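You operate a simulated robot arm through the tools that you are given. There is no shell and no other tool.

The job below is to be done with a simulated robot arm. You get a single attempt, and the scene is never put back.

TASK
Swap the grey former for the blue one, set 50 mm and 150C.
Fine: green bolt in before the swap and out after it; grey former into the black tray; yellow dial 50 mm, black dial 150C.

It is judged by the outcome, as a careful person would: the job done as asked, and still so three seconds after it is handed in. It fails if anything else is knocked over, pushed out of place, dropped, spilled or broken.

THE ROBOT
A 6-joint arm with a two-finger gripper, fixed in place. Base frame: the origin is on the floor under the middle of its stand, x ahead of it, y to its left, z up. Units: mm, degrees, N and s.
It reaches about 1298 mm from its shoulder. Its first joint turns from -149.0 to 149.0 degrees. Payload 1.57 kg.
Tool frame: the origin (TCP) lies between the finger pads and is the grasp point; the fingertips stand 21 mm ahead of it; z points along the fingers, y is the line along which they close. The gripper opens to 70 mm; its body begins 50 mm behind the TCP.
Orientation is told as [roll, pitch, yaw] about the base's x, y, z axes, in that order, counted from this pose: with the fingers straight down and closing along the base's y, the tool's x points along the base's -x, its y along +y and its z along -z.

THE INTERFACE
- The arm moves only by the tool nudge_tool. Its argument "series" is a list that holds one entry, the list of rows, each a list of 7 numbers: the finger opening in mm, from 0 to 70, then the shift along the base's x, y, z in mm, then the turn, a rotation vector about the base's x, y, z in degrees. In form: [[[grip, dx, dy, dz, ax, ay, az], ...]]. A call has 1 to 20 rows; each row shifts and turns the commanded pose from where the row before left it. Rows are played at 5 a second. More than 50 mm and 8.6 degrees between two rows, or a gripper value outside its range, and nothing of the call is played. Where a pose cannot be reached the arm comes as near as it can. A force on the tool above 50 N (or 10 N above the force at the start of the call, whichever is more), or a blocked arm, ends the call early, and 0.2 s more pass. Each finger travels about 64.8 mm/s and halts on what it meets, pressing with about 25 N; the grip force reading is that of the motor and also rises with nothing between the fingers. The clock runs only during rows and for 0.2 s after the last one: add rows that do not move to give the fingers time. The reply holds the time, the measured pose of the TCP, the force on the tool along the base axes, the opening and the grip force, in the units named above and with some noise, with the torque about the TCP (base axes, N m) and any sound that the robot's microphone picked up.
- Cameras (640 x 400 px; columns grow to the right, rows downward): "scene" is fixed at [218.8, 498.5, 1371.4]; the picture's right is [-0.73, -0.68, 0.00], its down [-0.38, 0.41, -0.83] and it looks along [0.57, -0.61, -0.55] (base axes); focal length 314 px, centre (320, 200). "wrist" rides on the gripper at [79, 4, -81] in the tool frame; the picture's right is [-0.05, 1.00, 0.00], its down [-0.67, -0.04, -0.74] and it looks along [-0.74, -0.04, 0.67] (tool axes); focal length 256 px, centre (320, 200). There is no depth. A picture from a camera that has moved, and an enlarged one, comes with that camera's place and axes in the base frame and with its lens.
- camera(camera): a new picture of that camera. It takes no simulated time.
- lift_body(by): slides the trunk up (or, below 0, down) by that many mm; the arm rides with it, the base frame stays. It gives what a move gives, with no picture.
- close_up(camera, box): a new picture of the part [left, top, right, bottom] of that camera's present view, enlarged. It takes no simulated time.
- finish_job(): hands the job in; it is judged then, once.

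Nothing tells you positions but the pictures and the camera data. Unless the task says otherwise, let go and move clear before handing in.

The tools are called as a command line: name --argument value ..., lists and objects as JSON in quotes. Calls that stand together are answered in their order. nudge_tool: Moves the arm, as the interface text tells. Its arguments: {"type":"object","properties":{"series":{"type":"array","items":{"type":"array","items":{"type":"array","items":{"type":"number"}}}}},"required":["series"]} The other tools are called the same way: lift_body (by) moves the trunk up or down; camera (camera) takes a picture; close_up (camera, box) takes an enlarged picture of a part of a camera's view; finish_job () hands the job in.

At the start:

```text
time: 0.0
tool_pos: [631.3, 123.5, 1144.3]
orientation: [0.0, -0.1, 0.0]
force: [-1.1, 0.8, -0.2]
moment: [0.02, 0.02, -0.03]
grip_width: 69.7
grip_force: 0.1
trunk travel left (down, up): [-827.0, 143.0]
```

scene: 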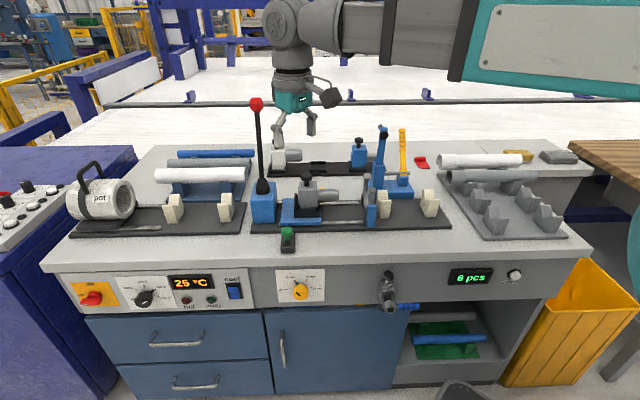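
wrist: 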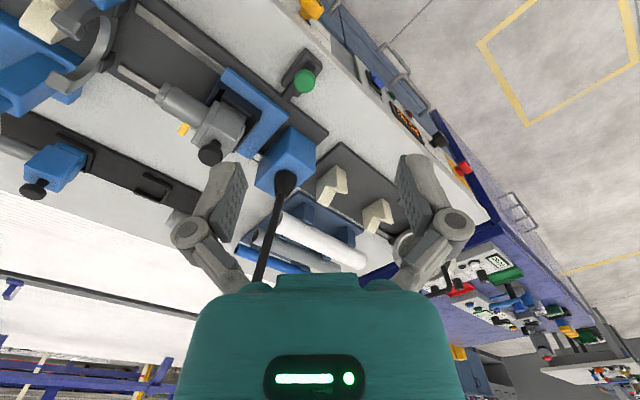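

I see a bench with a fixture, dials on the front panel, formers and trays; I need close looks first to identify the grey former, blue former, green bolt, black tray, and dials. Next I take enlarged pictures of the parts.

close_up --camera "scene" --box '[240, 100, 460, 240]'

close_up --camera "scene" --box '[60, 240, 340, 400]'

close_up --camera "scene" --box '[360, 240, 600, 390]'

close_up --camera "scene" --box '[60, 130, 270, 250]'

close_up --camera "scene" --box '[400, 130, 600, 250]'

```text
2.86 times, centred on (350, 170) of scene
camera zoom: at [218.8, 498.5, 1371.4], right [-0.73, -0.68, 0.0], down [-0.38, 0.41, -0.83], along [0.57, -0.61, -0.55], focal length 896 px, centre (234, 286)
```

zoom: 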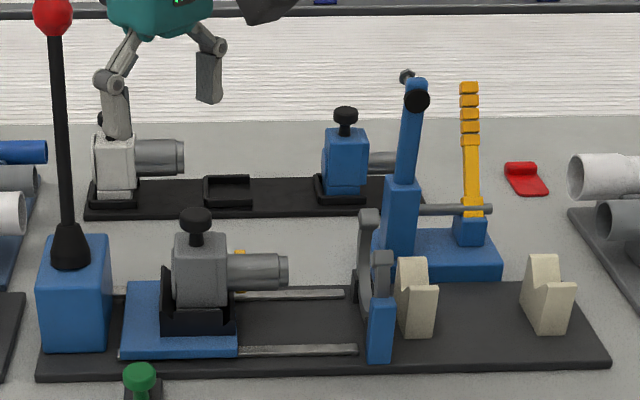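

```text
2.29 times, centred on (200, 320) of scene
camera zoom: at [218.8, 498.5, 1371.4], right [-0.73, -0.68, 0.0], down [-0.38, 0.41, -0.83], along [0.57, -0.61, -0.55], focal length 717 px, centre (594, -74)
```

zoom: 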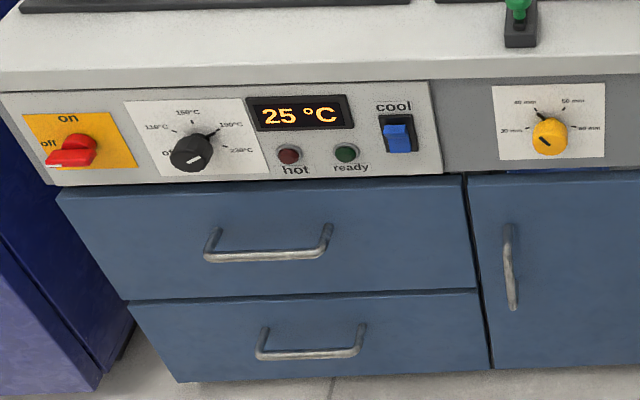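

```text
2.67 times, centred on (480, 315) of scene
camera zoom: at [218.8, 498.5, 1371.4], right [-0.73, -0.68, 0.0], down [-0.38, 0.41, -0.83], along [0.57, -0.61, -0.55], focal length 837 px, centre (-107, -107)
```

zoom: 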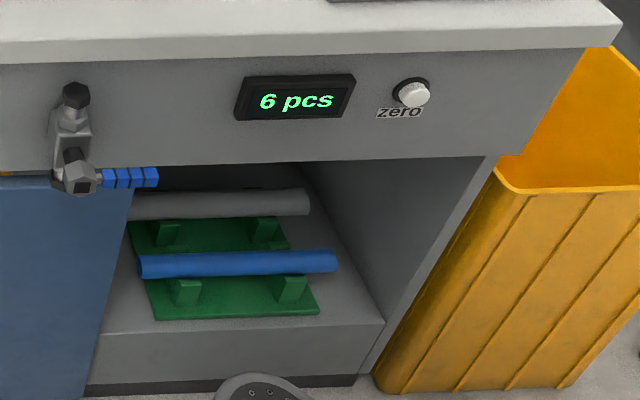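

```text
3.05 times, centred on (165, 190) of scene
camera zoom: at [218.8, 498.5, 1371.4], right [-0.73, -0.68, 0.0], down [-0.38, 0.41, -0.83], along [0.57, -0.61, -0.55], focal length 956 px, centre (792, 230)
```

zoom: 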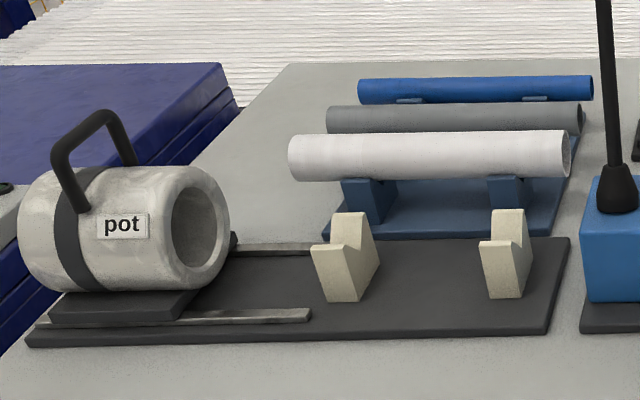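

```text
3.20 times, centred on (500, 190) of scene
camera zoom: at [218.8, 498.5, 1371.4], right [-0.73, -0.68, 0.0], down [-0.38, 0.41, -0.83], along [0.57, -0.61, -0.55], focal length 1004 px, centre (-256, 232)
```

zoom: 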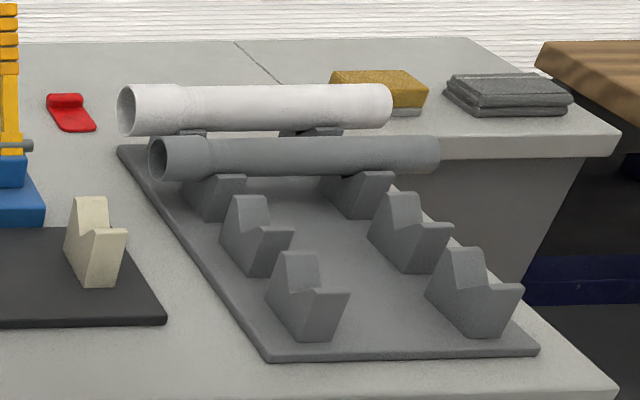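

The bench runs diagonally in the base frame (its front edge goes roughly along [-0.70,-0.71]), and the grey former sits in a black socket on the blue carriage, with the empty pocket of the black tray behind it. Next I look closely at the green bolt, the formers and dials.

close_up --camera "scene" --box '[250, 190, 330, 260]'

close_up --camera "scene" --box '[270, 170, 370, 235]'

close_up --camera "scene" --box '[260, 125, 400, 190]'

close_up --camera "scene" --box '[110, 265, 200, 325]'

close_up --camera "scene" --box '[265, 260, 345, 315]'

close_up --camera "wrist" --box '[140, 20, 380, 180]'

close_up --camera "wrist" --box '[0, 80, 200, 220]'

```text
5.71 times, centred on (290, 225) of scene
camera zoom: at [218.8, 498.5, 1371.4], right [-0.73, -0.68, 0.0], down [-0.38, 0.41, -0.83], along [0.57, -0.61, -0.55], focal length 1793 px, centre (491, 57)
```

zoom: 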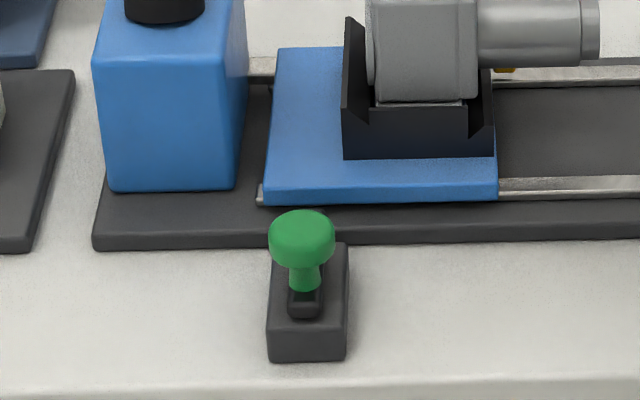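

```text
6.15 times, centred on (320, 202) of scene
camera zoom: at [218.8, 498.5, 1371.4], right [-0.73, -0.68, 0.0], down [-0.38, 0.41, -0.83], along [0.57, -0.61, -0.55], focal length 1931 px, centre (320, 185)
```

zoom: 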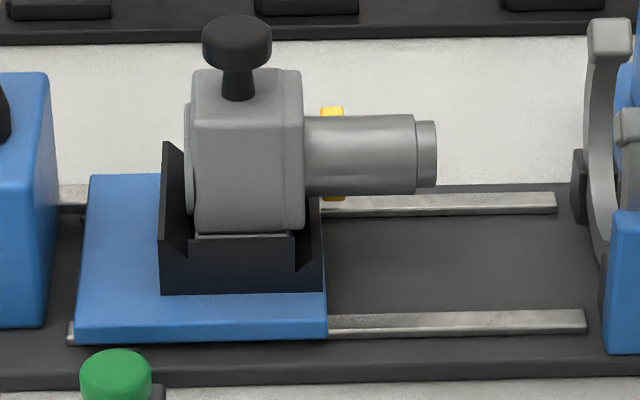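

```text
4.57 times, centred on (330, 158) of scene
camera zoom: at [218.8, 498.5, 1371.4], right [-0.73, -0.68, 0.0], down [-0.38, 0.41, -0.83], along [0.57, -0.61, -0.55], focal length 1434 px, centre (274, 394)
```

zoom: 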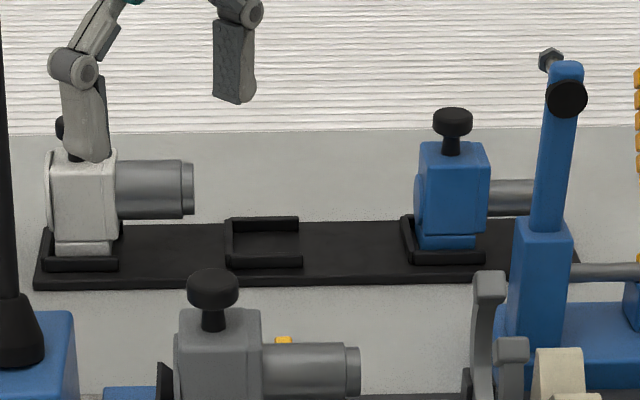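

```text
6.67 times, centred on (155, 295) of scene
camera zoom: at [218.8, 498.5, 1371.4], right [-0.73, -0.68, 0.0], down [-0.38, 0.41, -0.83], along [0.57, -0.61, -0.55], focal length 2092 px, centre (1420, -433)
```

zoom: 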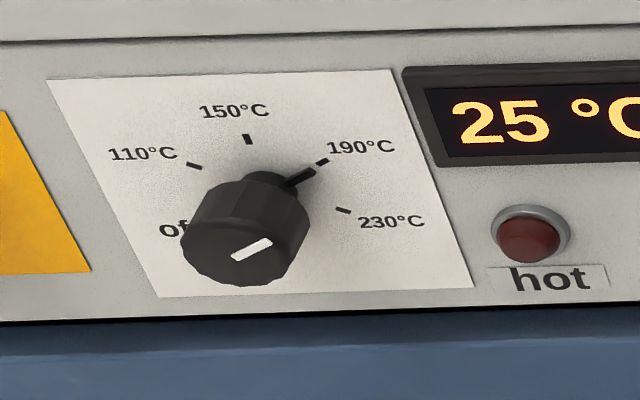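

```text
7.27 times, centred on (305, 288) of scene
camera zoom: at [218.8, 498.5, 1371.4], right [-0.73, -0.68, 0.0], down [-0.38, 0.41, -0.83], along [0.57, -0.61, -0.55], focal length 2282 px, centre (429, -436)
```

zoom: 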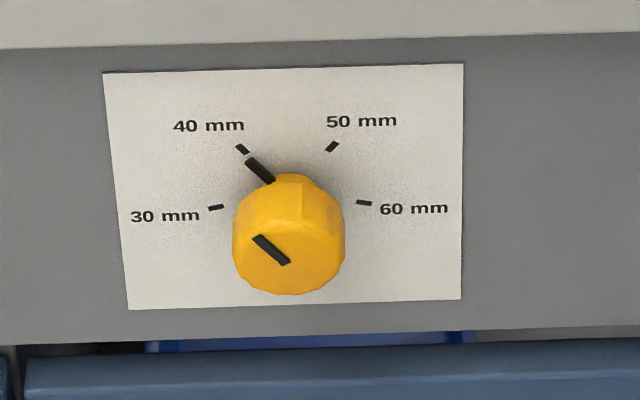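

```text
2.50 times, centred on (260, 100) of wrist
camera zoom: at [551.0, 127.9, 1227.7], right [0.05, 1.0, 0.0], down [0.67, -0.04, 0.74], along [0.74, -0.04, -0.67], focal length 640 px, centre (470, 450)
```

zoom: 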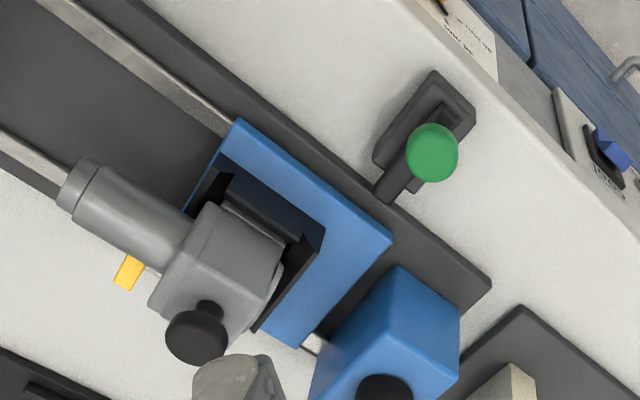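

```text
2.86 times, centred on (100, 150) of wrist
camera zoom: at [551.0, 127.9, 1227.7], right [0.05, 1.0, 0.0], down [0.67, -0.04, 0.74], along [0.74, -0.04, -0.67], focal length 731 px, centre (949, 343)
```

zoom: 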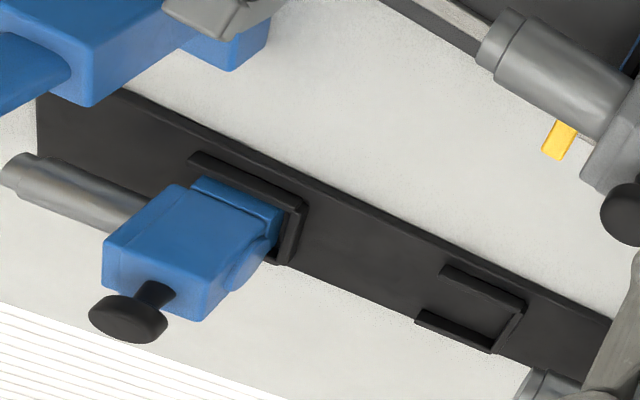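

The green bolt is a knob on a sliding bar in a black guide at about (707, 97, 856), and the bar points at the carriage; bench top is around z≈820. Next I turn the gripper to line up with the bench (yaw about -44.5°) and bring the wrist camera nearer the bolt for a better look.

nudge_tool --series '[[[70, 0, 8, 0, 0, 0, -7.4], [70, 0, 8, 0, 0, 0, -7.4], [70, 0, 8, 0, 0, 0, -7.4], [70, 0, 8, 0, 0, 0, -7.4], [70, 0, 8, 0, 0, 0, -7.4], [70, 0, 8, 0, 0, 0, -7.4], [70, 0, 0, -25, 0, 0, 0], [70, 0, 0, -25, 0, 0, 0], [70, 0, 0, -25, 0, 0, 0], [70, 0, 0, -25, 0, 0, 0], [70, 0, 0, 0, 0, 0, 0]]]'

camera --camera "wrist"

camera --camera "scene"

```text
time: 2.4
tool_pos: [628.3, 170.6, 1144.9]
orientation: [0.0, 0.0, -44.4]
force: [0.4, 0.3, 0.1]
moment: [0.02, -0.01, 0.0]
grip_width: 69.8
grip_force: 0.0
out of reach, approached as far as the arm can: row 7, 8, 9, 10
trunk travel left (down, up): [-827.0, 143.0]
```

```text
taken
camera wrist: at [575.4, 230.2, 1227.7], right [0.74, 0.68, 0.0], down [0.45, -0.49, 0.74], along [0.5, -0.55, -0.67], focal length 256 px, centre (320, 200)
```

wrist: 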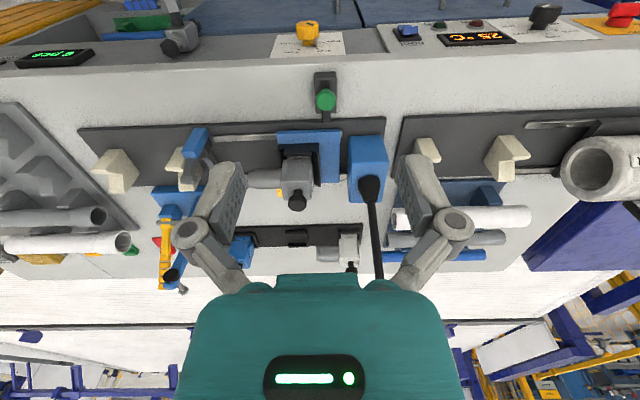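

```text
taken
```

scene: 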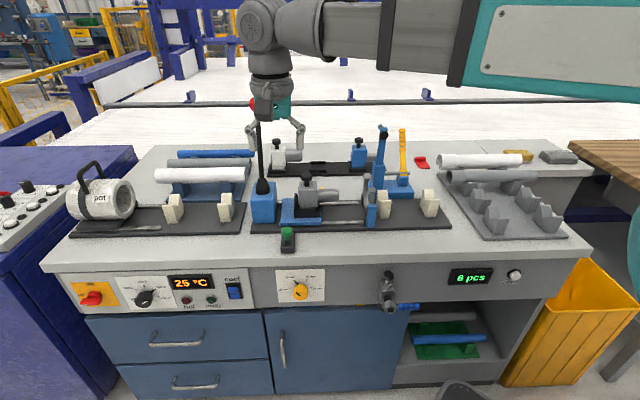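

The bench directions look to be 45° to the base axes, and the arm needs the trunk lower to work at bench height. Next I lower the trunk by 170 mm and look at the bolt again.

lift_body --by -170

camera --camera "wrist"

camera --camera "scene"

```text
time: 4.3
tool_pos: [628.9, 172.5, 975.4]
orientation: [0.0, 0.0, -44.3]
force: [-0.3, -0.3, -0.3]
moment: [0.01, 0.02, -0.02]
grip_width: 70.2
grip_force: 0.1
trunk travel left (down, up): [-657.0, 313.0]
```

```text
taken
camera wrist: at [575.3, 230.2, 1057.7], right [0.74, 0.68, 0.0], down [0.45, -0.49, 0.74], along [0.5, -0.55, -0.67], focal length 256 px, centre (320, 200)
```

wrist: 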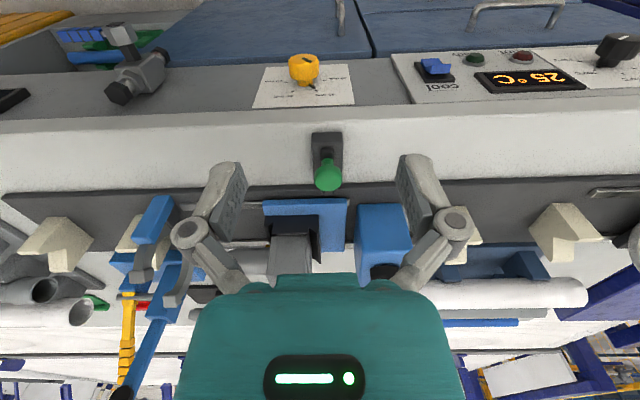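

```text
taken
```

scene: 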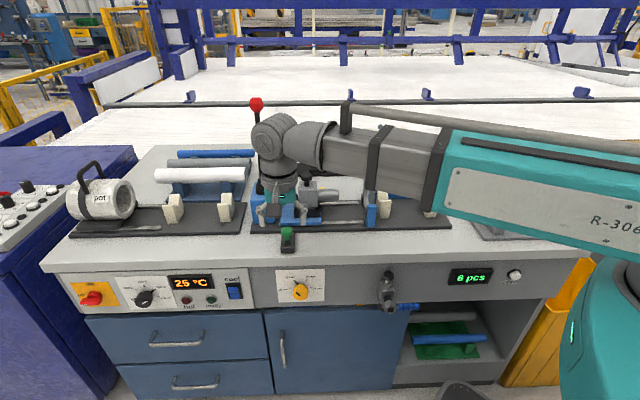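

close_up --camera "wrist" --box '[220, 110, 420, 260]'

close_up --camera "wrist" --box '[290, 120, 370, 200]'

close_up --camera "scene" --box '[240, 90, 340, 260]'

close_up --camera "wrist" --box '[240, 40, 370, 115]'

```text
2.67 times, centred on (320, 185) of wrist
camera zoom: at [575.3, 230.2, 1057.7], right [0.74, 0.68, 0.0], down [0.45, -0.49, 0.74], along [0.5, -0.55, -0.67], focal length 683 px, centre (320, 240)
```

zoom: 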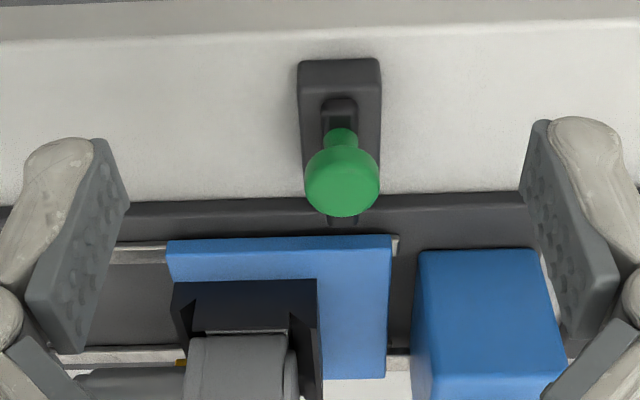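

```text
5.00 times, centred on (330, 160) of wrist
camera zoom: at [575.3, 230.2, 1057.7], right [0.74, 0.68, 0.0], down [0.45, -0.49, 0.74], along [0.5, -0.55, -0.67], focal length 1280 px, centre (270, 400)
```

zoom: 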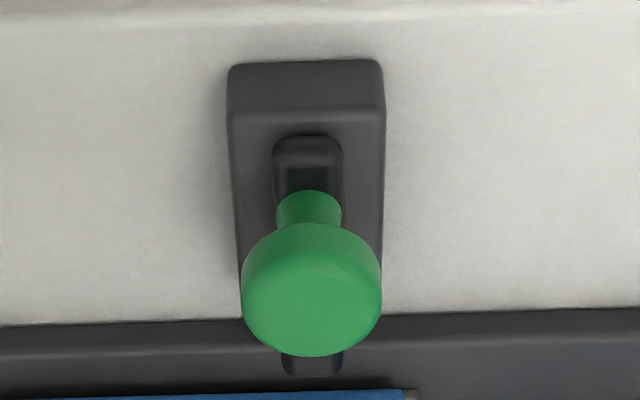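

```text
2.35 times, centred on (290, 175) of scene
camera zoom: at [218.8, 498.5, 1371.4], right [-0.73, -0.68, 0.0], down [-0.38, 0.41, -0.83], along [0.57, -0.61, -0.55], focal length 738 px, centre (391, 259)
```

zoom: 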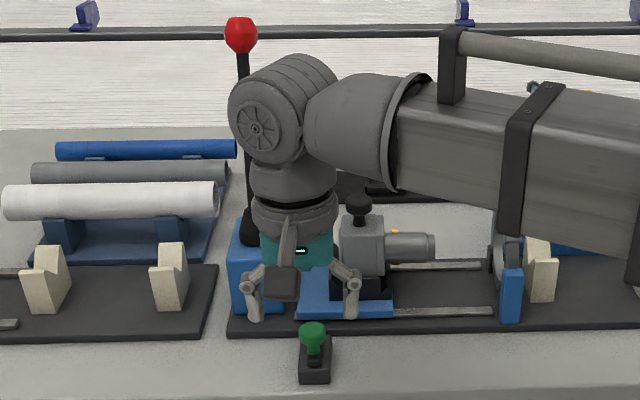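

```text
4.92 times, centred on (305, 78) of wrist
camera zoom: at [575.3, 230.2, 1057.7], right [0.74, 0.68, 0.0], down [0.45, -0.49, 0.74], along [0.5, -0.55, -0.67], focal length 1260 px, centre (394, 803)
```

zoom: 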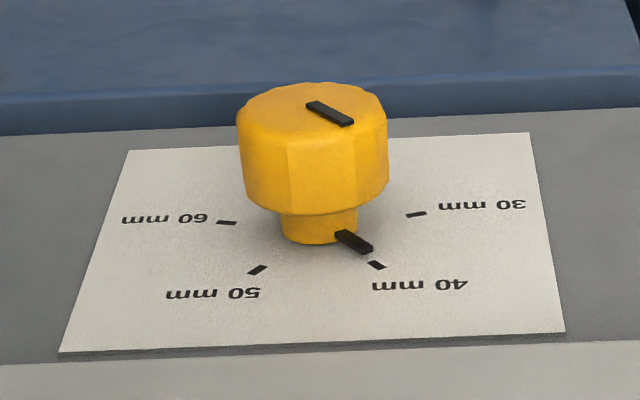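

The green knob's top is at about (705, 101, 864), roughly 29 mm across, on a slider in a housing whose top is ~z 828; bench top is ~z 801. Next I swing back to yaw 0 close to the bolt to see the slot and bar from the side.

nudge_tool --series '[[[70, 2, -13, 0, 0, 0, 7.4], [70, 2, -13, 0, 0, 0, 7.4], [70, 2, -13, 0, 0, 0, 7.4], [70, 1, -13, 0, 0, 0, 7.4], [70, 1, -12, 0, 0, 0, 7.4], [70, 1, -12, 0, 0, 0, 7.4], [70, 0, 0, 0, 0, 0, 0]]]'

lift_body --by -60

camera --camera "wrist"

close_up --camera "wrist" --box '[240, 120, 400, 240]'

```text
time: 5.9
tool_pos: [638.7, 95.8, 976.5]
orientation: [0.0, 0.0, 0.2]
force: [-0.6, -0.7, 0.2]
moment: [-0.01, 0.0, 0.01]
grip_width: 69.6
grip_force: 0.1
trunk travel left (down, up): [-657.0, 313.0]
```

```text
time: 6.9
tool_pos: [639.1, 95.1, 915.1]
orientation: [0.0, -0.1, 0.1]
force: [-0.2, 0.3, -0.1]
moment: [0.0, 0.01, 0.01]
grip_width: 70.0
grip_force: 0.1
trunk travel left (down, up): [-597.0, 373.0]
```

```text
taken
camera wrist: at [559.1, 99.8, 997.7], right [0.05, 1.0, 0.0], down [0.67, -0.04, 0.74], along [0.74, -0.04, -0.67], focal length 256 px, centre (320, 200)
```

wrist: 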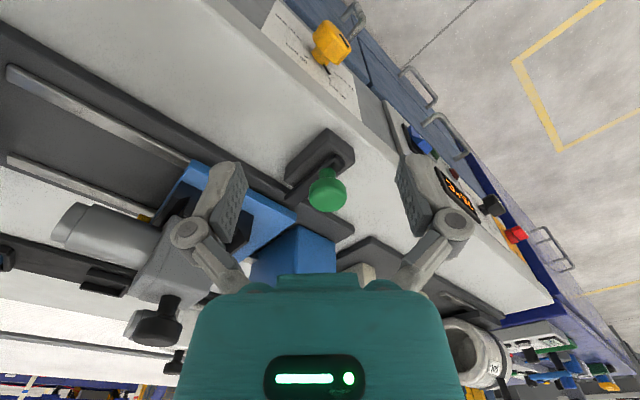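

```text
3.33 times, centred on (320, 180) of wrist
camera zoom: at [559.1, 99.8, 997.7], right [0.05, 1.0, 0.0], down [0.67, -0.04, 0.74], along [0.74, -0.04, -0.67], focal length 853 px, centre (320, 267)
```

zoom: 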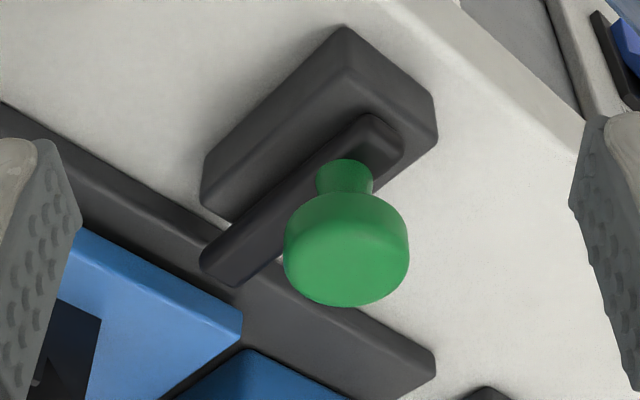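

The bolt is a bar lying on top of the housing with its knob at about (705, 100.5), so "in" means sliding it toward the carriage (+x,-y). Next I move the open gripper above the knob with the fingers closing along the bench's left-right direction.

nudge_tool --series '[[[70, 11, 0.9, 0, 0, 0, -7.5], [70, 11, 0.9, 0, 0, 0, -7.5], [70, 11, 0.9, 0, 0, 0, -7.5], [70, 11, 0.9, 0, 0, 0, -7.5], [70, 11, 0.9, 0, 0, 0, -7.5], [70, 11, 0.9, 0, 0, 0, -7.5], [70, 0, 0, -5, 0, 0, 0], [70, 0, 0, -5, 0, 0, 0], [70, 0, 0, 0, 0, 0, 0]]]'

camera --camera "wrist"

camera --camera "scene"

```text
time: 8.9
tool_pos: [705.0, 100.3, 914.7]
orientation: [-0.1, 0.0, -45.0]
force: [-0.9, 0.1, 0.2]
moment: [0.01, -0.01, -0.01]
grip_width: 70.0
grip_force: 0.0
out of reach, approached as far as the arm can: row 7, 8
trunk travel left (down, up): [-597.0, 373.0]
```

```text
taken
camera wrist: at [651.5, 160.7, 997.7], right [0.74, 0.67, 0.0], down [0.45, -0.5, 0.74], along [0.5, -0.55, -0.67], focal length 256 px, centre (320, 200)
```

wrist: 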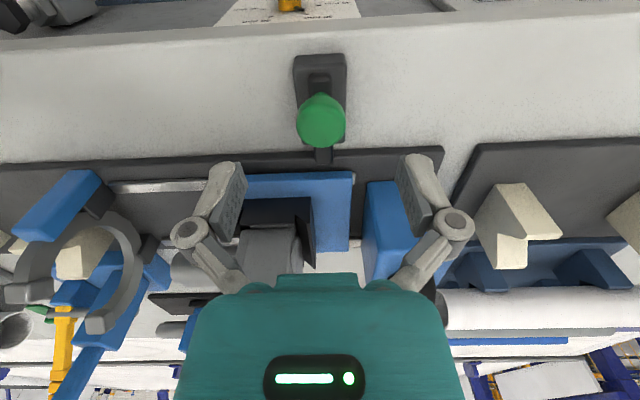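

```text
taken
```

scene: 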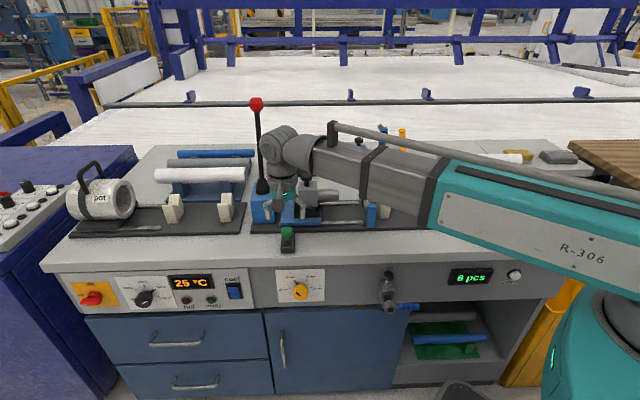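

The gripper is centred over the green knob, but downward moves need the trunk to come down. Next I raise the arm 80 mm relative to the trunk and lower the trunk by the same amount so that I have fine vertical control.

nudge_tool --series '[[[70, 0, 0, 20, 0, 0, 0], [70, 0, 0, 20, 0, 0, 0], [70, 0, 0, 20, 0, 0, 0], [70, 0, 0, 20, 0, 0, 0], [70, 0, 0, 0, 0, 0, 0]]]'

lift_body --by -80

nudge_tool --series '[[[70, 0, 0, -5, 0, 0, 0], [70, 0, 0, -5, 0, 0, 0], [70, 0, 0, 0, 0, 0, 0]]]'

close_up --camera "wrist" --box '[220, 40, 440, 190]'

```text
time: 10.1
tool_pos: [704.3, 101.1, 915.0]
orientation: [-0.1, 0.0, -45.0]
force: [0.1, 0.4, -0.2]
moment: [0.02, 0.01, -0.01]
grip_width: 70.2
grip_force: 0.0
out of reach, approached as far as the arm can: row 1, 2, 3, 4
trunk travel left (down, up): [-597.0, 373.0]
```

```text
time: 11.3
tool_pos: [705.7, 100.7, 835.3]
orientation: [0.0, 0.0, -45.0]
force: [-0.2, -0.4, 0.3]
moment: [-0.02, 0.03, -0.01]
grip_width: 70.0
grip_force: 0.0
trunk travel left (down, up): [-517.0, 453.0]
```

```text
time: 12.1
tool_pos: [704.3, 101.7, 834.6]
orientation: [0.0, 0.0, -45.1]
force: [0.3, -0.1, 0.7]
moment: [0.03, 0.0, -0.01]
grip_width: 70.3
grip_force: 0.0
out of reach, approached as far as the arm can: row 1, 2
trunk travel left (down, up): [-517.0, 453.0]
```

```text
2.67 times, centred on (330, 115) of wrist
camera zoom: at [651.4, 160.7, 917.7], right [0.74, 0.67, 0.0], down [0.45, -0.5, 0.74], along [0.5, -0.55, -0.67], focal length 683 px, centre (293, 427)
```

zoom: 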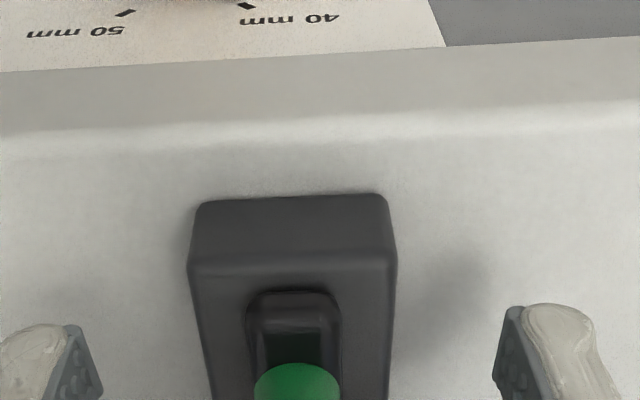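

The arm turns out to move vertically only through the trunk; the fingers are now around the knob but slightly too low (tips beside the housing). Next I raise the trunk 23 mm so the pads sit at knob height, then check.

lift_body --by 23

camera --camera "wrist"

close_up --camera "scene" --box '[240, 170, 340, 260]'

```text
time: 12.8
tool_pos: [704.2, 101.5, 858.7]
orientation: [0.1, 0.0, -45.0]
force: [1.0, 0.1, 0.8]
moment: [0.02, -0.02, -0.01]
grip_width: 70.0
grip_force: 0.0
trunk travel left (down, up): [-540.0, 430.0]
```

```text
taken
camera wrist: at [651.5, 160.7, 940.7], right [0.74, 0.67, 0.0], down [0.45, -0.5, 0.74], along [0.5, -0.55, -0.67], focal length 256 px, centre (320, 200)
```

wrist: 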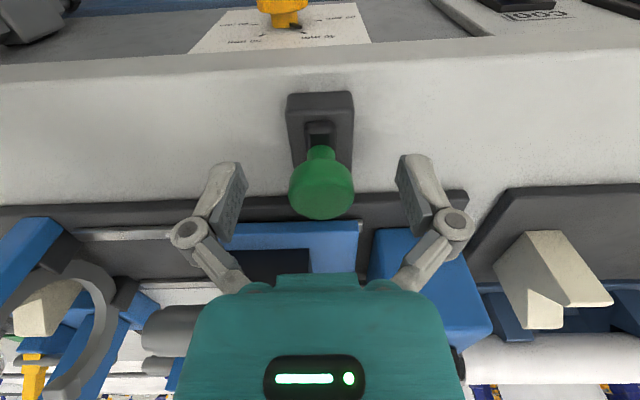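

```text
4.44 times, centred on (290, 215) of scene
camera zoom: at [218.8, 498.5, 1371.4], right [-0.73, -0.68, 0.0], down [-0.38, 0.41, -0.83], along [0.57, -0.61, -0.55], focal length 1394 px, centre (453, 133)
```

zoom: 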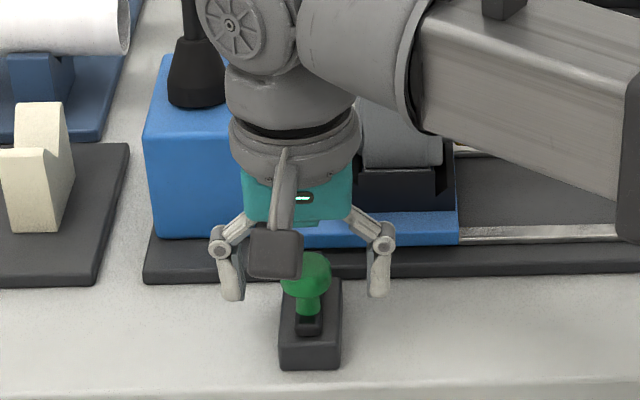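

The arm is a straight boom on a lift with the wrist about 193 mm above the TCP, and the fingers now straddle the green knob at the right height. Next I close on the knob.

nudge_tool --series '[[[40, 0, 0, 0, 0, 0, 0], [30, 0, 0, 0, 0, 0, 0], [22, 0, 0, 0, 0, 0, 0], [15, 0, 0, 0, 0, 0, 0], [15, 0, 0, 0, 0, 0, 0]]]'

close_up --camera "scene" --box '[240, 170, 340, 260]'

close_up --camera "wrist" --box '[220, 70, 440, 260]'

```text
time: 14.0
tool_pos: [704.7, 100.6, 857.9]
orientation: [0.0, 0.0, -45.1]
force: [3.3, 1.5, 3.7]
moment: [0.01, 0.06, 0.09]
grip_width: 29.0
grip_force: 32.2
trunk travel left (down, up): [-540.0, 430.0]
```

```text
4.44 times, centred on (290, 215) of scene
camera zoom: at [218.8, 498.5, 1371.4], right [-0.73, -0.68, 0.0], down [-0.38, 0.41, -0.83], along [0.57, -0.61, -0.55], focal length 1394 px, centre (453, 133)
```

zoom: 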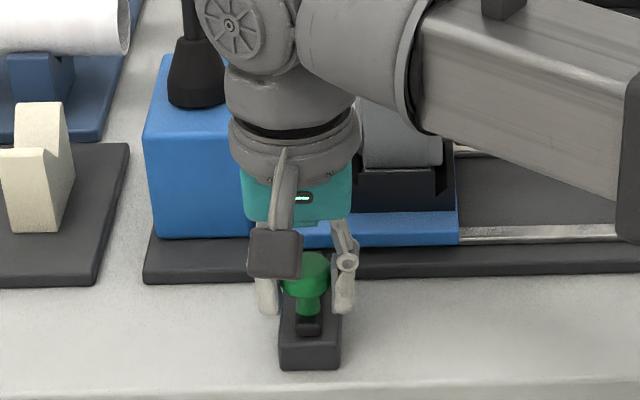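

```text
2.11 times, centred on (330, 165) of wrist
camera zoom: at [651.6, 160.9, 940.7], right [0.74, 0.67, 0.0], down [0.45, -0.5, 0.75], along [0.5, -0.55, -0.67], focal length 539 px, centre (299, 274)
```

zoom: 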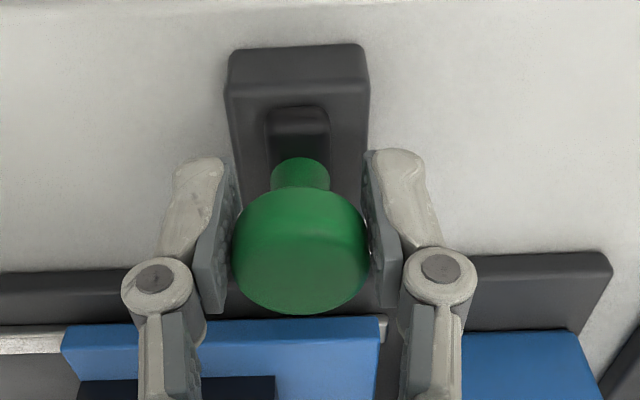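

The knob is firmly held (29 mm). Next I push it slowly toward the carriage, 12 mm first, watching the force.

nudge_tool --series '[[[15, 1.414, -1.414, 0, 0, 0, 0], [15, 1.414, -1.414, 0, 0, 0, 0], [15, 1.414, -1.414, 0, 0, 0, 0], [15, 1.414, -1.414, 0, 0, 0, 0], [15, 1.414, -1.414, 0, 0, 0, 0], [15, 1.414, -1.414, 0, 0, 0, 0], [15, 0, 0, 0, 0, 0, 0]]]'

close_up --camera "wrist" --box '[220, 70, 440, 260]'

close_up --camera "scene" --box '[240, 170, 340, 260]'

```text
time: 15.6
tool_pos: [712.9, 94.2, 858.4]
orientation: [0.0, 0.0, -45.0]
force: [4.3, 5.2, 4.1]
moment: [0.09, 0.07, 0.06]
grip_width: 28.8
grip_force: 32.6
trunk travel left (down, up): [-540.0, 430.0]
```

```text
2.11 times, centred on (330, 165) of wrist
camera zoom: at [659.0, 153.4, 940.6], right [0.74, 0.67, 0.0], down [0.45, -0.5, 0.75], along [0.5, -0.55, -0.67], focal length 539 px, centre (299, 274)
```

zoom: 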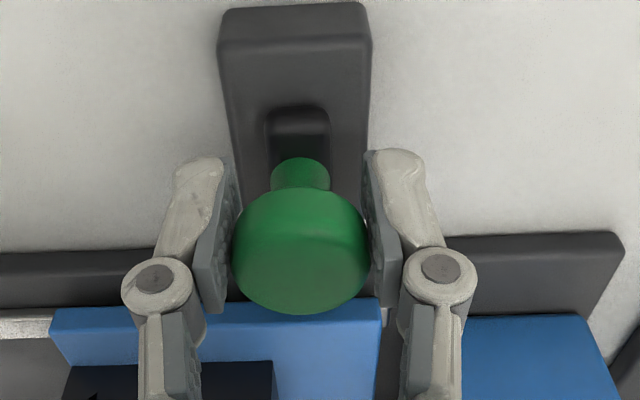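

```text
4.44 times, centred on (290, 215) of scene
camera zoom: at [218.8, 498.5, 1371.4], right [-0.73, -0.68, 0.0], down [-0.38, 0.41, -0.83], along [0.57, -0.61, -0.55], focal length 1394 px, centre (453, 133)
```

zoom: 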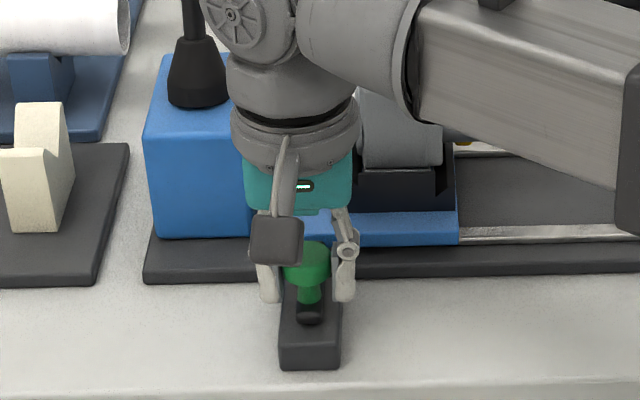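

The bolt slides freely (about 11 mm so far, no rising force). Next I keep pushing in small steps until it stops.

nudge_tool --series '[[[15, 1.06, -1.06, 0, 0, 0, 0], [15, 1.06, -1.06, 0, 0, 0, 0], [15, 1.06, -1.06, 0, 0, 0, 0], [15, 1.06, -1.06, 0, 0, 0, 0], [15, 1.06, -1.06, 0, 0, 0, 0], [15, 1.06, -1.06, 0, 0, 0, 0], [15, 0, 0, 0, 0, 0, 0]]]'

close_up --camera "wrist" --box '[220, 70, 440, 260]'

```text
time: 17.2
tool_pos: [720.4, 85.7, 858.3]
orientation: [0.0, -0.1, -45.0]
force: [4.7, 3.3, 4.7]
moment: [-0.01, 0.0, 0.0]
grip_width: 29.0
grip_force: 32.1
trunk travel left (down, up): [-540.0, 430.0]
```

```text
2.11 times, centred on (330, 165) of wrist
camera zoom: at [666.9, 145.7, 940.6], right [0.74, 0.67, 0.0], down [0.45, -0.5, 0.75], along [0.5, -0.55, -0.67], focal length 539 px, centre (299, 274)
```

zoom: 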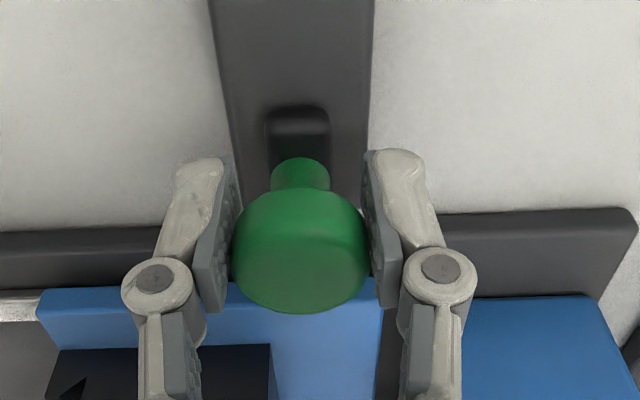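

No stop yet after ~22 mm. I continue with small steps.

nudge_tool --series '[[[15, 1.06, -1.06, 0, 0, 0, 0], [15, 1.06, -1.06, 0, 0, 0, 0], [15, 1.06, -1.06, 0, 0, 0, 0], [15, 1.06, -1.06, 0, 0, 0, 0], [15, 1.06, -1.06, 0, 0, 0, 0], [15, 1.06, -1.06, 0, 0, 0, 0], [15, 0, 0, 0, 0, 0, 0]]]'

close_up --camera "wrist" --box '[220, 70, 440, 260]'

close_up --camera "scene" --box '[240, 170, 340, 260]'

```text
time: 18.8
tool_pos: [723.3, 82.0, 857.7]
orientation: [0.1, 0.2, -44.9]
force: [-17.9, 25.0, -8.3]
moment: [0.15, 0.17, 0.09]
grip_width: 28.9
grip_force: 31.9
trunk travel left (down, up): [-540.0, 430.0]
```

```text
2.11 times, centred on (330, 165) of wrist
camera zoom: at [670.9, 141.5, 941.2], right [0.74, 0.67, 0.0], down [0.45, -0.5, 0.74], along [0.5, -0.55, -0.67], focal length 539 px, centre (299, 274)
```

zoom: 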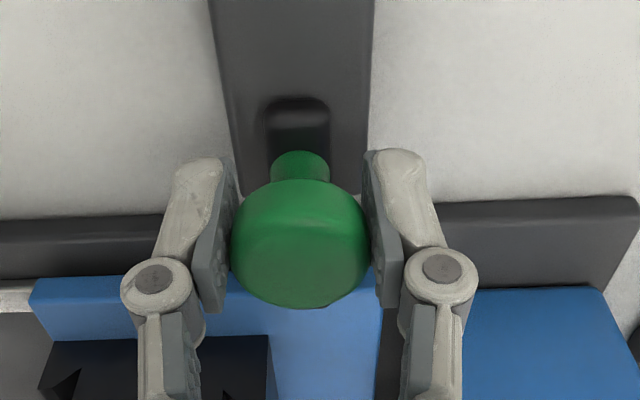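

```text
4.44 times, centred on (290, 215) of scene
camera zoom: at [218.8, 498.5, 1371.4], right [-0.73, -0.68, 0.0], down [-0.38, 0.41, -0.83], along [0.57, -0.61, -0.55], focal length 1394 px, centre (453, 133)
```

zoom: 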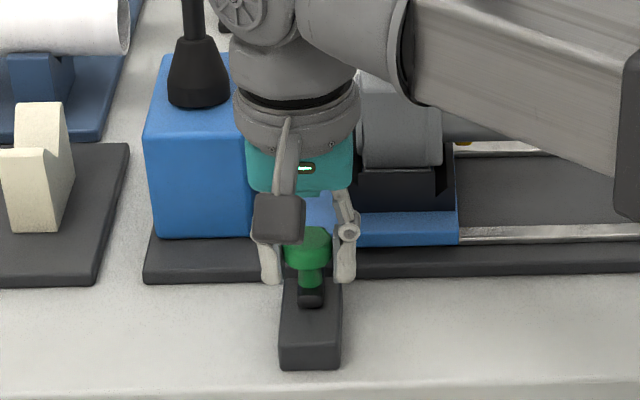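

The bolt stopped after ~26 mm with about 31 N reaction, so it seems fully in. Next I relieve the push, let go, and look at it.

nudge_tool --series '[[[15, -0.9, 0.9, 0, 0, 0, 0], [15, -0.9, 0.9, 0, 0, 0, 0], [15, 0, 0, 0, 0, 0, 0], [40, 0, 0, 0, 0, 0, 0], [60, 0, 0, 0, 0, 0, 0], [70, 0, 0, 0, 0, 0, 0], [70, 0, 0, 0, 0, 0, 0]]]'

close_up --camera "wrist" --box '[220, 70, 440, 260]'

```text
time: 20.4
tool_pos: [724.0, 81.3, 858.2]
orientation: [-0.1, 0.0, -45.0]
force: [-0.1, -0.5, 0.4]
moment: [0.0, -0.04, 0.02]
grip_width: 70.1
grip_force: 0.0
trunk travel left (down, up): [-540.0, 430.0]
```

```text
2.11 times, centred on (330, 165) of wrist
camera zoom: at [671.2, 141.0, 940.6], right [0.74, 0.67, 0.0], down [0.45, -0.5, 0.75], along [0.5, -0.55, -0.67], focal length 539 px, centre (299, 274)
```

zoom: 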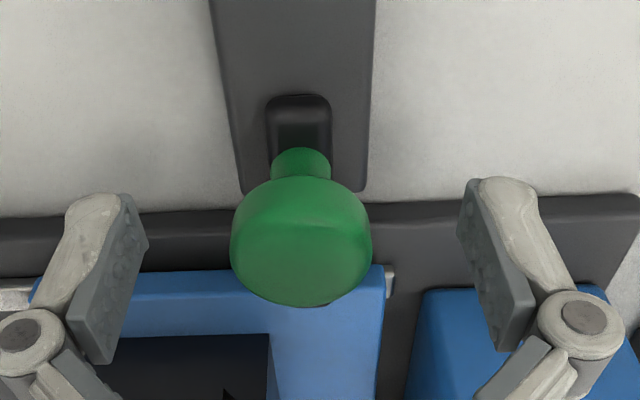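

The bolt is released. Next I raise the trunk clear and look at the bolt and grey former.

lift_body --by 130

camera --camera "wrist"

close_up --camera "wrist" --box '[180, 50, 420, 270]'

close_up --camera "scene" --box '[240, 170, 340, 260]'

```text
time: 22.0
tool_pos: [723.5, 81.7, 988.3]
orientation: [0.0, 0.1, -45.0]
force: [0.0, -0.2, -0.2]
moment: [0.0, 0.0, -0.01]
grip_width: 70.0
grip_force: 0.0
trunk travel left (down, up): [-670.0, 300.0]
```

```text
taken
camera wrist: at [671.3, 140.9, 1070.6], right [0.74, 0.67, 0.0], down [0.45, -0.5, 0.74], along [0.5, -0.55, -0.67], focal length 256 px, centre (320, 200)
```

wrist: 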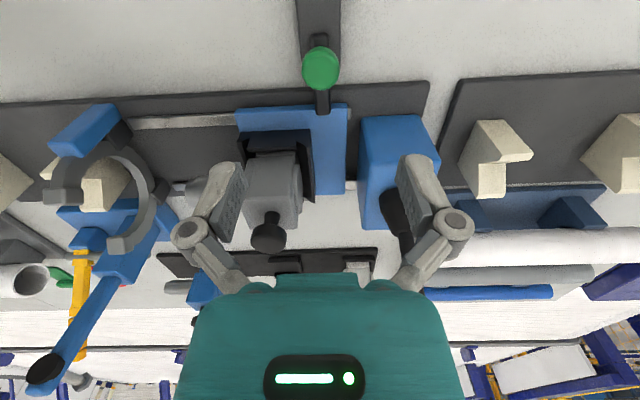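

```text
1.82 times, centred on (300, 160) of wrist
camera zoom: at [671.3, 140.9, 1070.6], right [0.74, 0.67, 0.0], down [0.45, -0.5, 0.74], along [0.5, -0.55, -0.67], focal length 465 px, centre (356, 273)
```

zoom: 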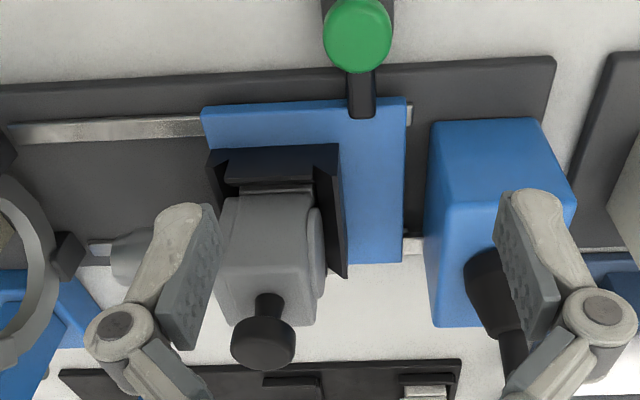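

```text
4.44 times, centred on (290, 215) of scene
camera zoom: at [218.8, 498.5, 1371.4], right [-0.73, -0.68, 0.0], down [-0.38, 0.41, -0.83], along [0.57, -0.61, -0.55], focal length 1394 px, centre (453, 133)
```

zoom: 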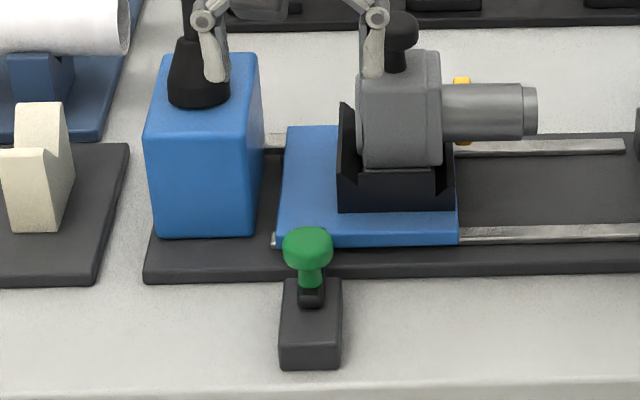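

close_up --camera "wrist" --box '[280, 40, 370, 130]'

close_up --camera "wrist" --box '[220, 110, 340, 270]'

close_up --camera "wrist" --box '[20, 90, 240, 390]'

```text
4.44 times, centred on (325, 85) of wrist
camera zoom: at [671.3, 140.9, 1070.6], right [0.74, 0.67, 0.0], down [0.45, -0.5, 0.74], along [0.5, -0.55, -0.67], focal length 1138 px, centre (298, 711)
```

zoom: 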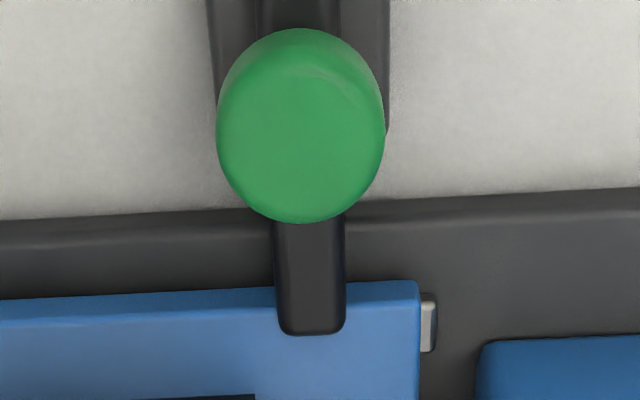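

```text
2.50 times, centred on (280, 190) of wrist
camera zoom: at [671.3, 140.9, 1070.6], right [0.74, 0.67, 0.0], down [0.45, -0.5, 0.74], along [0.5, -0.55, -0.67], focal length 640 px, centre (420, 225)
```

zoom: 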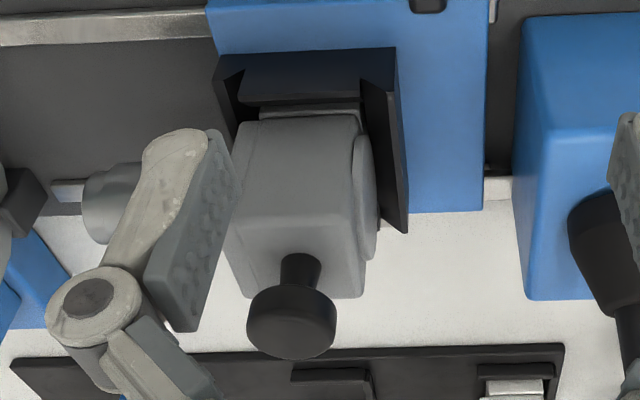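

```text
1.33 times, centred on (130, 240) of wrist
camera zoom: at [671.3, 140.9, 1070.6], right [0.74, 0.67, 0.0], down [0.45, -0.5, 0.74], along [0.5, -0.55, -0.67], focal length 341 px, centre (573, 147)
```

zoom: 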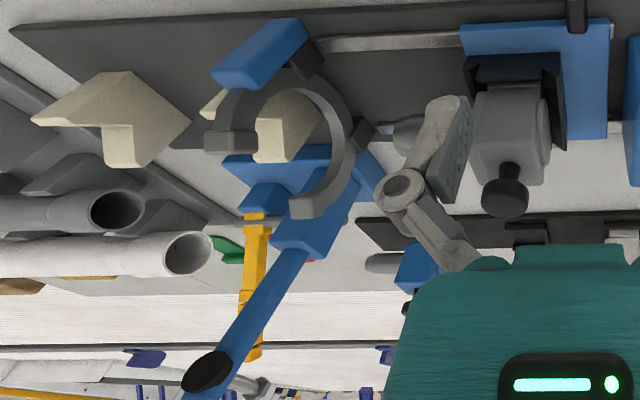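

The bolt bar now overlaps the blue carriage plate, so it is in. Next I raise a little and move toward the grey former to get a steeper view of its black knob for accurate placing.

lift_body --by 40

nudge_tool --series '[[[70, 6, -19, 0, 0, 0, 0], [70, 6, -19, 0, 0, 0, 0], [70, 6, -19, 0, 0, 0, 0], [70, 6, -19, 0, 0, 0, 0], [70, 6, -19, 0, 0, 0, 0], [70, 6, -19, 0, 0, 0, 0], [70, 0, 0, 0, 0, 0, 0]]]'

camera --camera "wrist"

camera --camera "scene"

close_up --camera "wrist" --box '[200, 40, 440, 240]'

```text
time: 22.8
tool_pos: [724.8, 81.4, 1028.4]
orientation: [0.0, 0.0, -45.0]
force: [-0.2, -0.2, -1.0]
moment: [-0.02, -0.03, 0.0]
grip_width: 70.0
grip_force: 0.0
trunk travel left (down, up): [-710.0, 260.0]
```

```text
time: 24.4
tool_pos: [759.4, -32.9, 1028.3]
orientation: [0.0, -0.1, -45.0]
force: [-0.4, -0.3, 0.1]
moment: [0.03, 0.01, 0.04]
grip_width: 69.9
grip_force: 0.1
trunk travel left (down, up): [-710.0, 260.0]
```

```text
taken
camera wrist: at [706.1, 27.1, 1110.6], right [0.74, 0.67, 0.0], down [0.45, -0.5, 0.74], along [0.5, -0.55, -0.67], focal length 256 px, centre (320, 200)
```

wrist: 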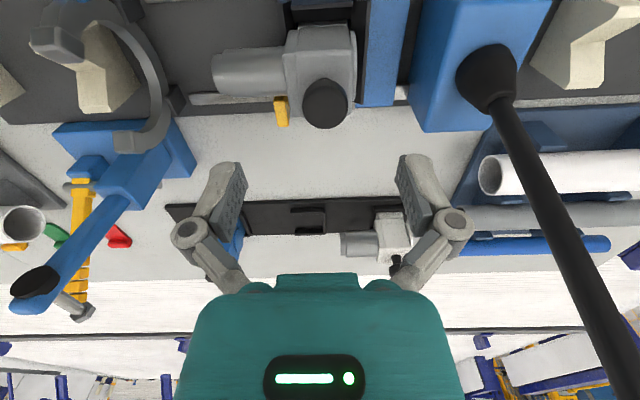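

```text
taken
```

scene: 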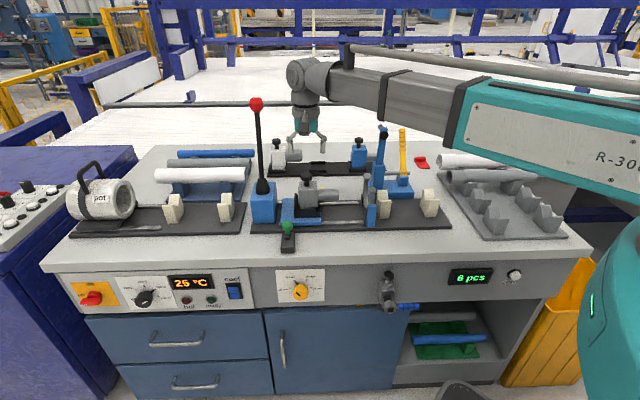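

```text
2.00 times, centred on (320, 140) of wrist
camera zoom: at [706.1, 27.1, 1110.6], right [0.74, 0.67, 0.0], down [0.45, -0.5, 0.74], along [0.5, -0.55, -0.67], focal length 512 px, centre (320, 320)
```

zoom: 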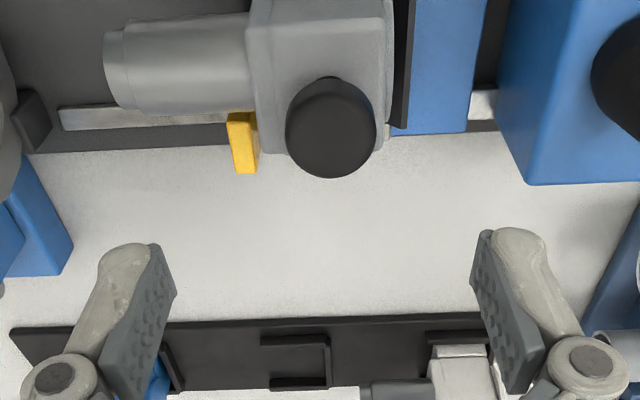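

The grey former's black knob is centred at about (769, -37) with its mid-height near z 938 (≈32 mm across, ≈12 mm thick). Next I centre the gripper above it and check alignment before descending.

nudge_tool --series '[[[70, 5, -2, 0, 0, 0, 0], [70, 4.8, -2.1, 0, 0, 0, 0], [70, 0, 0, 0, 0, 0, 0]]]'

lift_body --by -50

camera --camera "wrist"

close_up --camera "scene" --box '[260, 120, 380, 230]'

```text
time: 25.2
tool_pos: [769.9, -37.2, 1027.9]
orientation: [0.0, 0.0, -44.9]
force: [0.1, 0.2, -0.6]
moment: [0.01, -0.02, 0.01]
grip_width: 69.9
grip_force: 0.0
trunk travel left (down, up): [-710.0, 260.0]
```

```text
time: 26.1
tool_pos: [770.0, -37.8, 978.3]
orientation: [0.0, 0.0, -45.1]
force: [-1.1, 0.3, 0.5]
moment: [-0.02, -0.02, 0.02]
grip_width: 69.7
grip_force: 0.0
trunk travel left (down, up): [-660.0, 310.0]
```

```text
taken
camera wrist: at [716.3, 22.6, 1060.7], right [0.74, 0.67, 0.0], down [0.45, -0.5, 0.74], along [0.5, -0.55, -0.67], focal length 256 px, centre (320, 200)
```

wrist: 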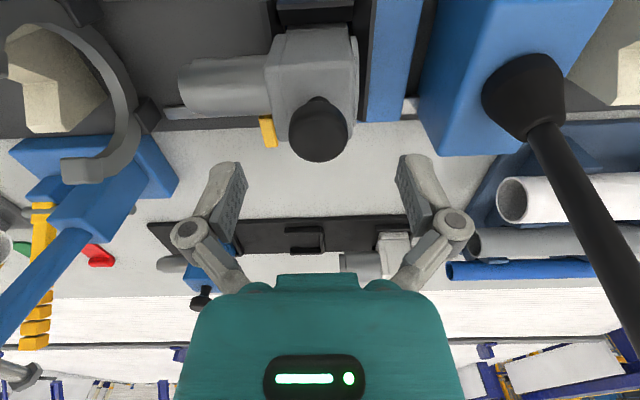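

```text
3.64 times, centred on (320, 175) of scene
camera zoom: at [218.8, 498.5, 1371.4], right [-0.73, -0.68, 0.0], down [-0.38, 0.41, -0.83], along [0.57, -0.61, -0.55], focal length 1141 px, centre (320, 291)
```

zoom: 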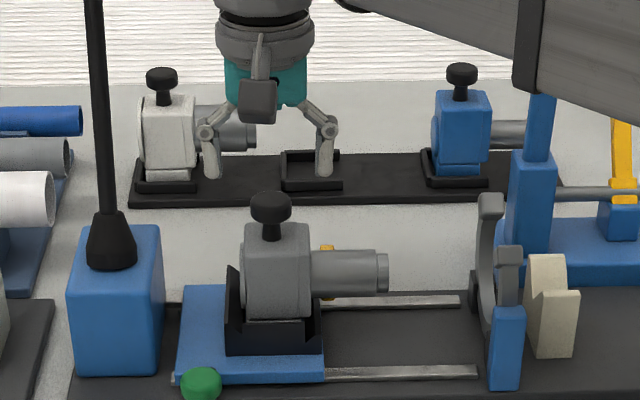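

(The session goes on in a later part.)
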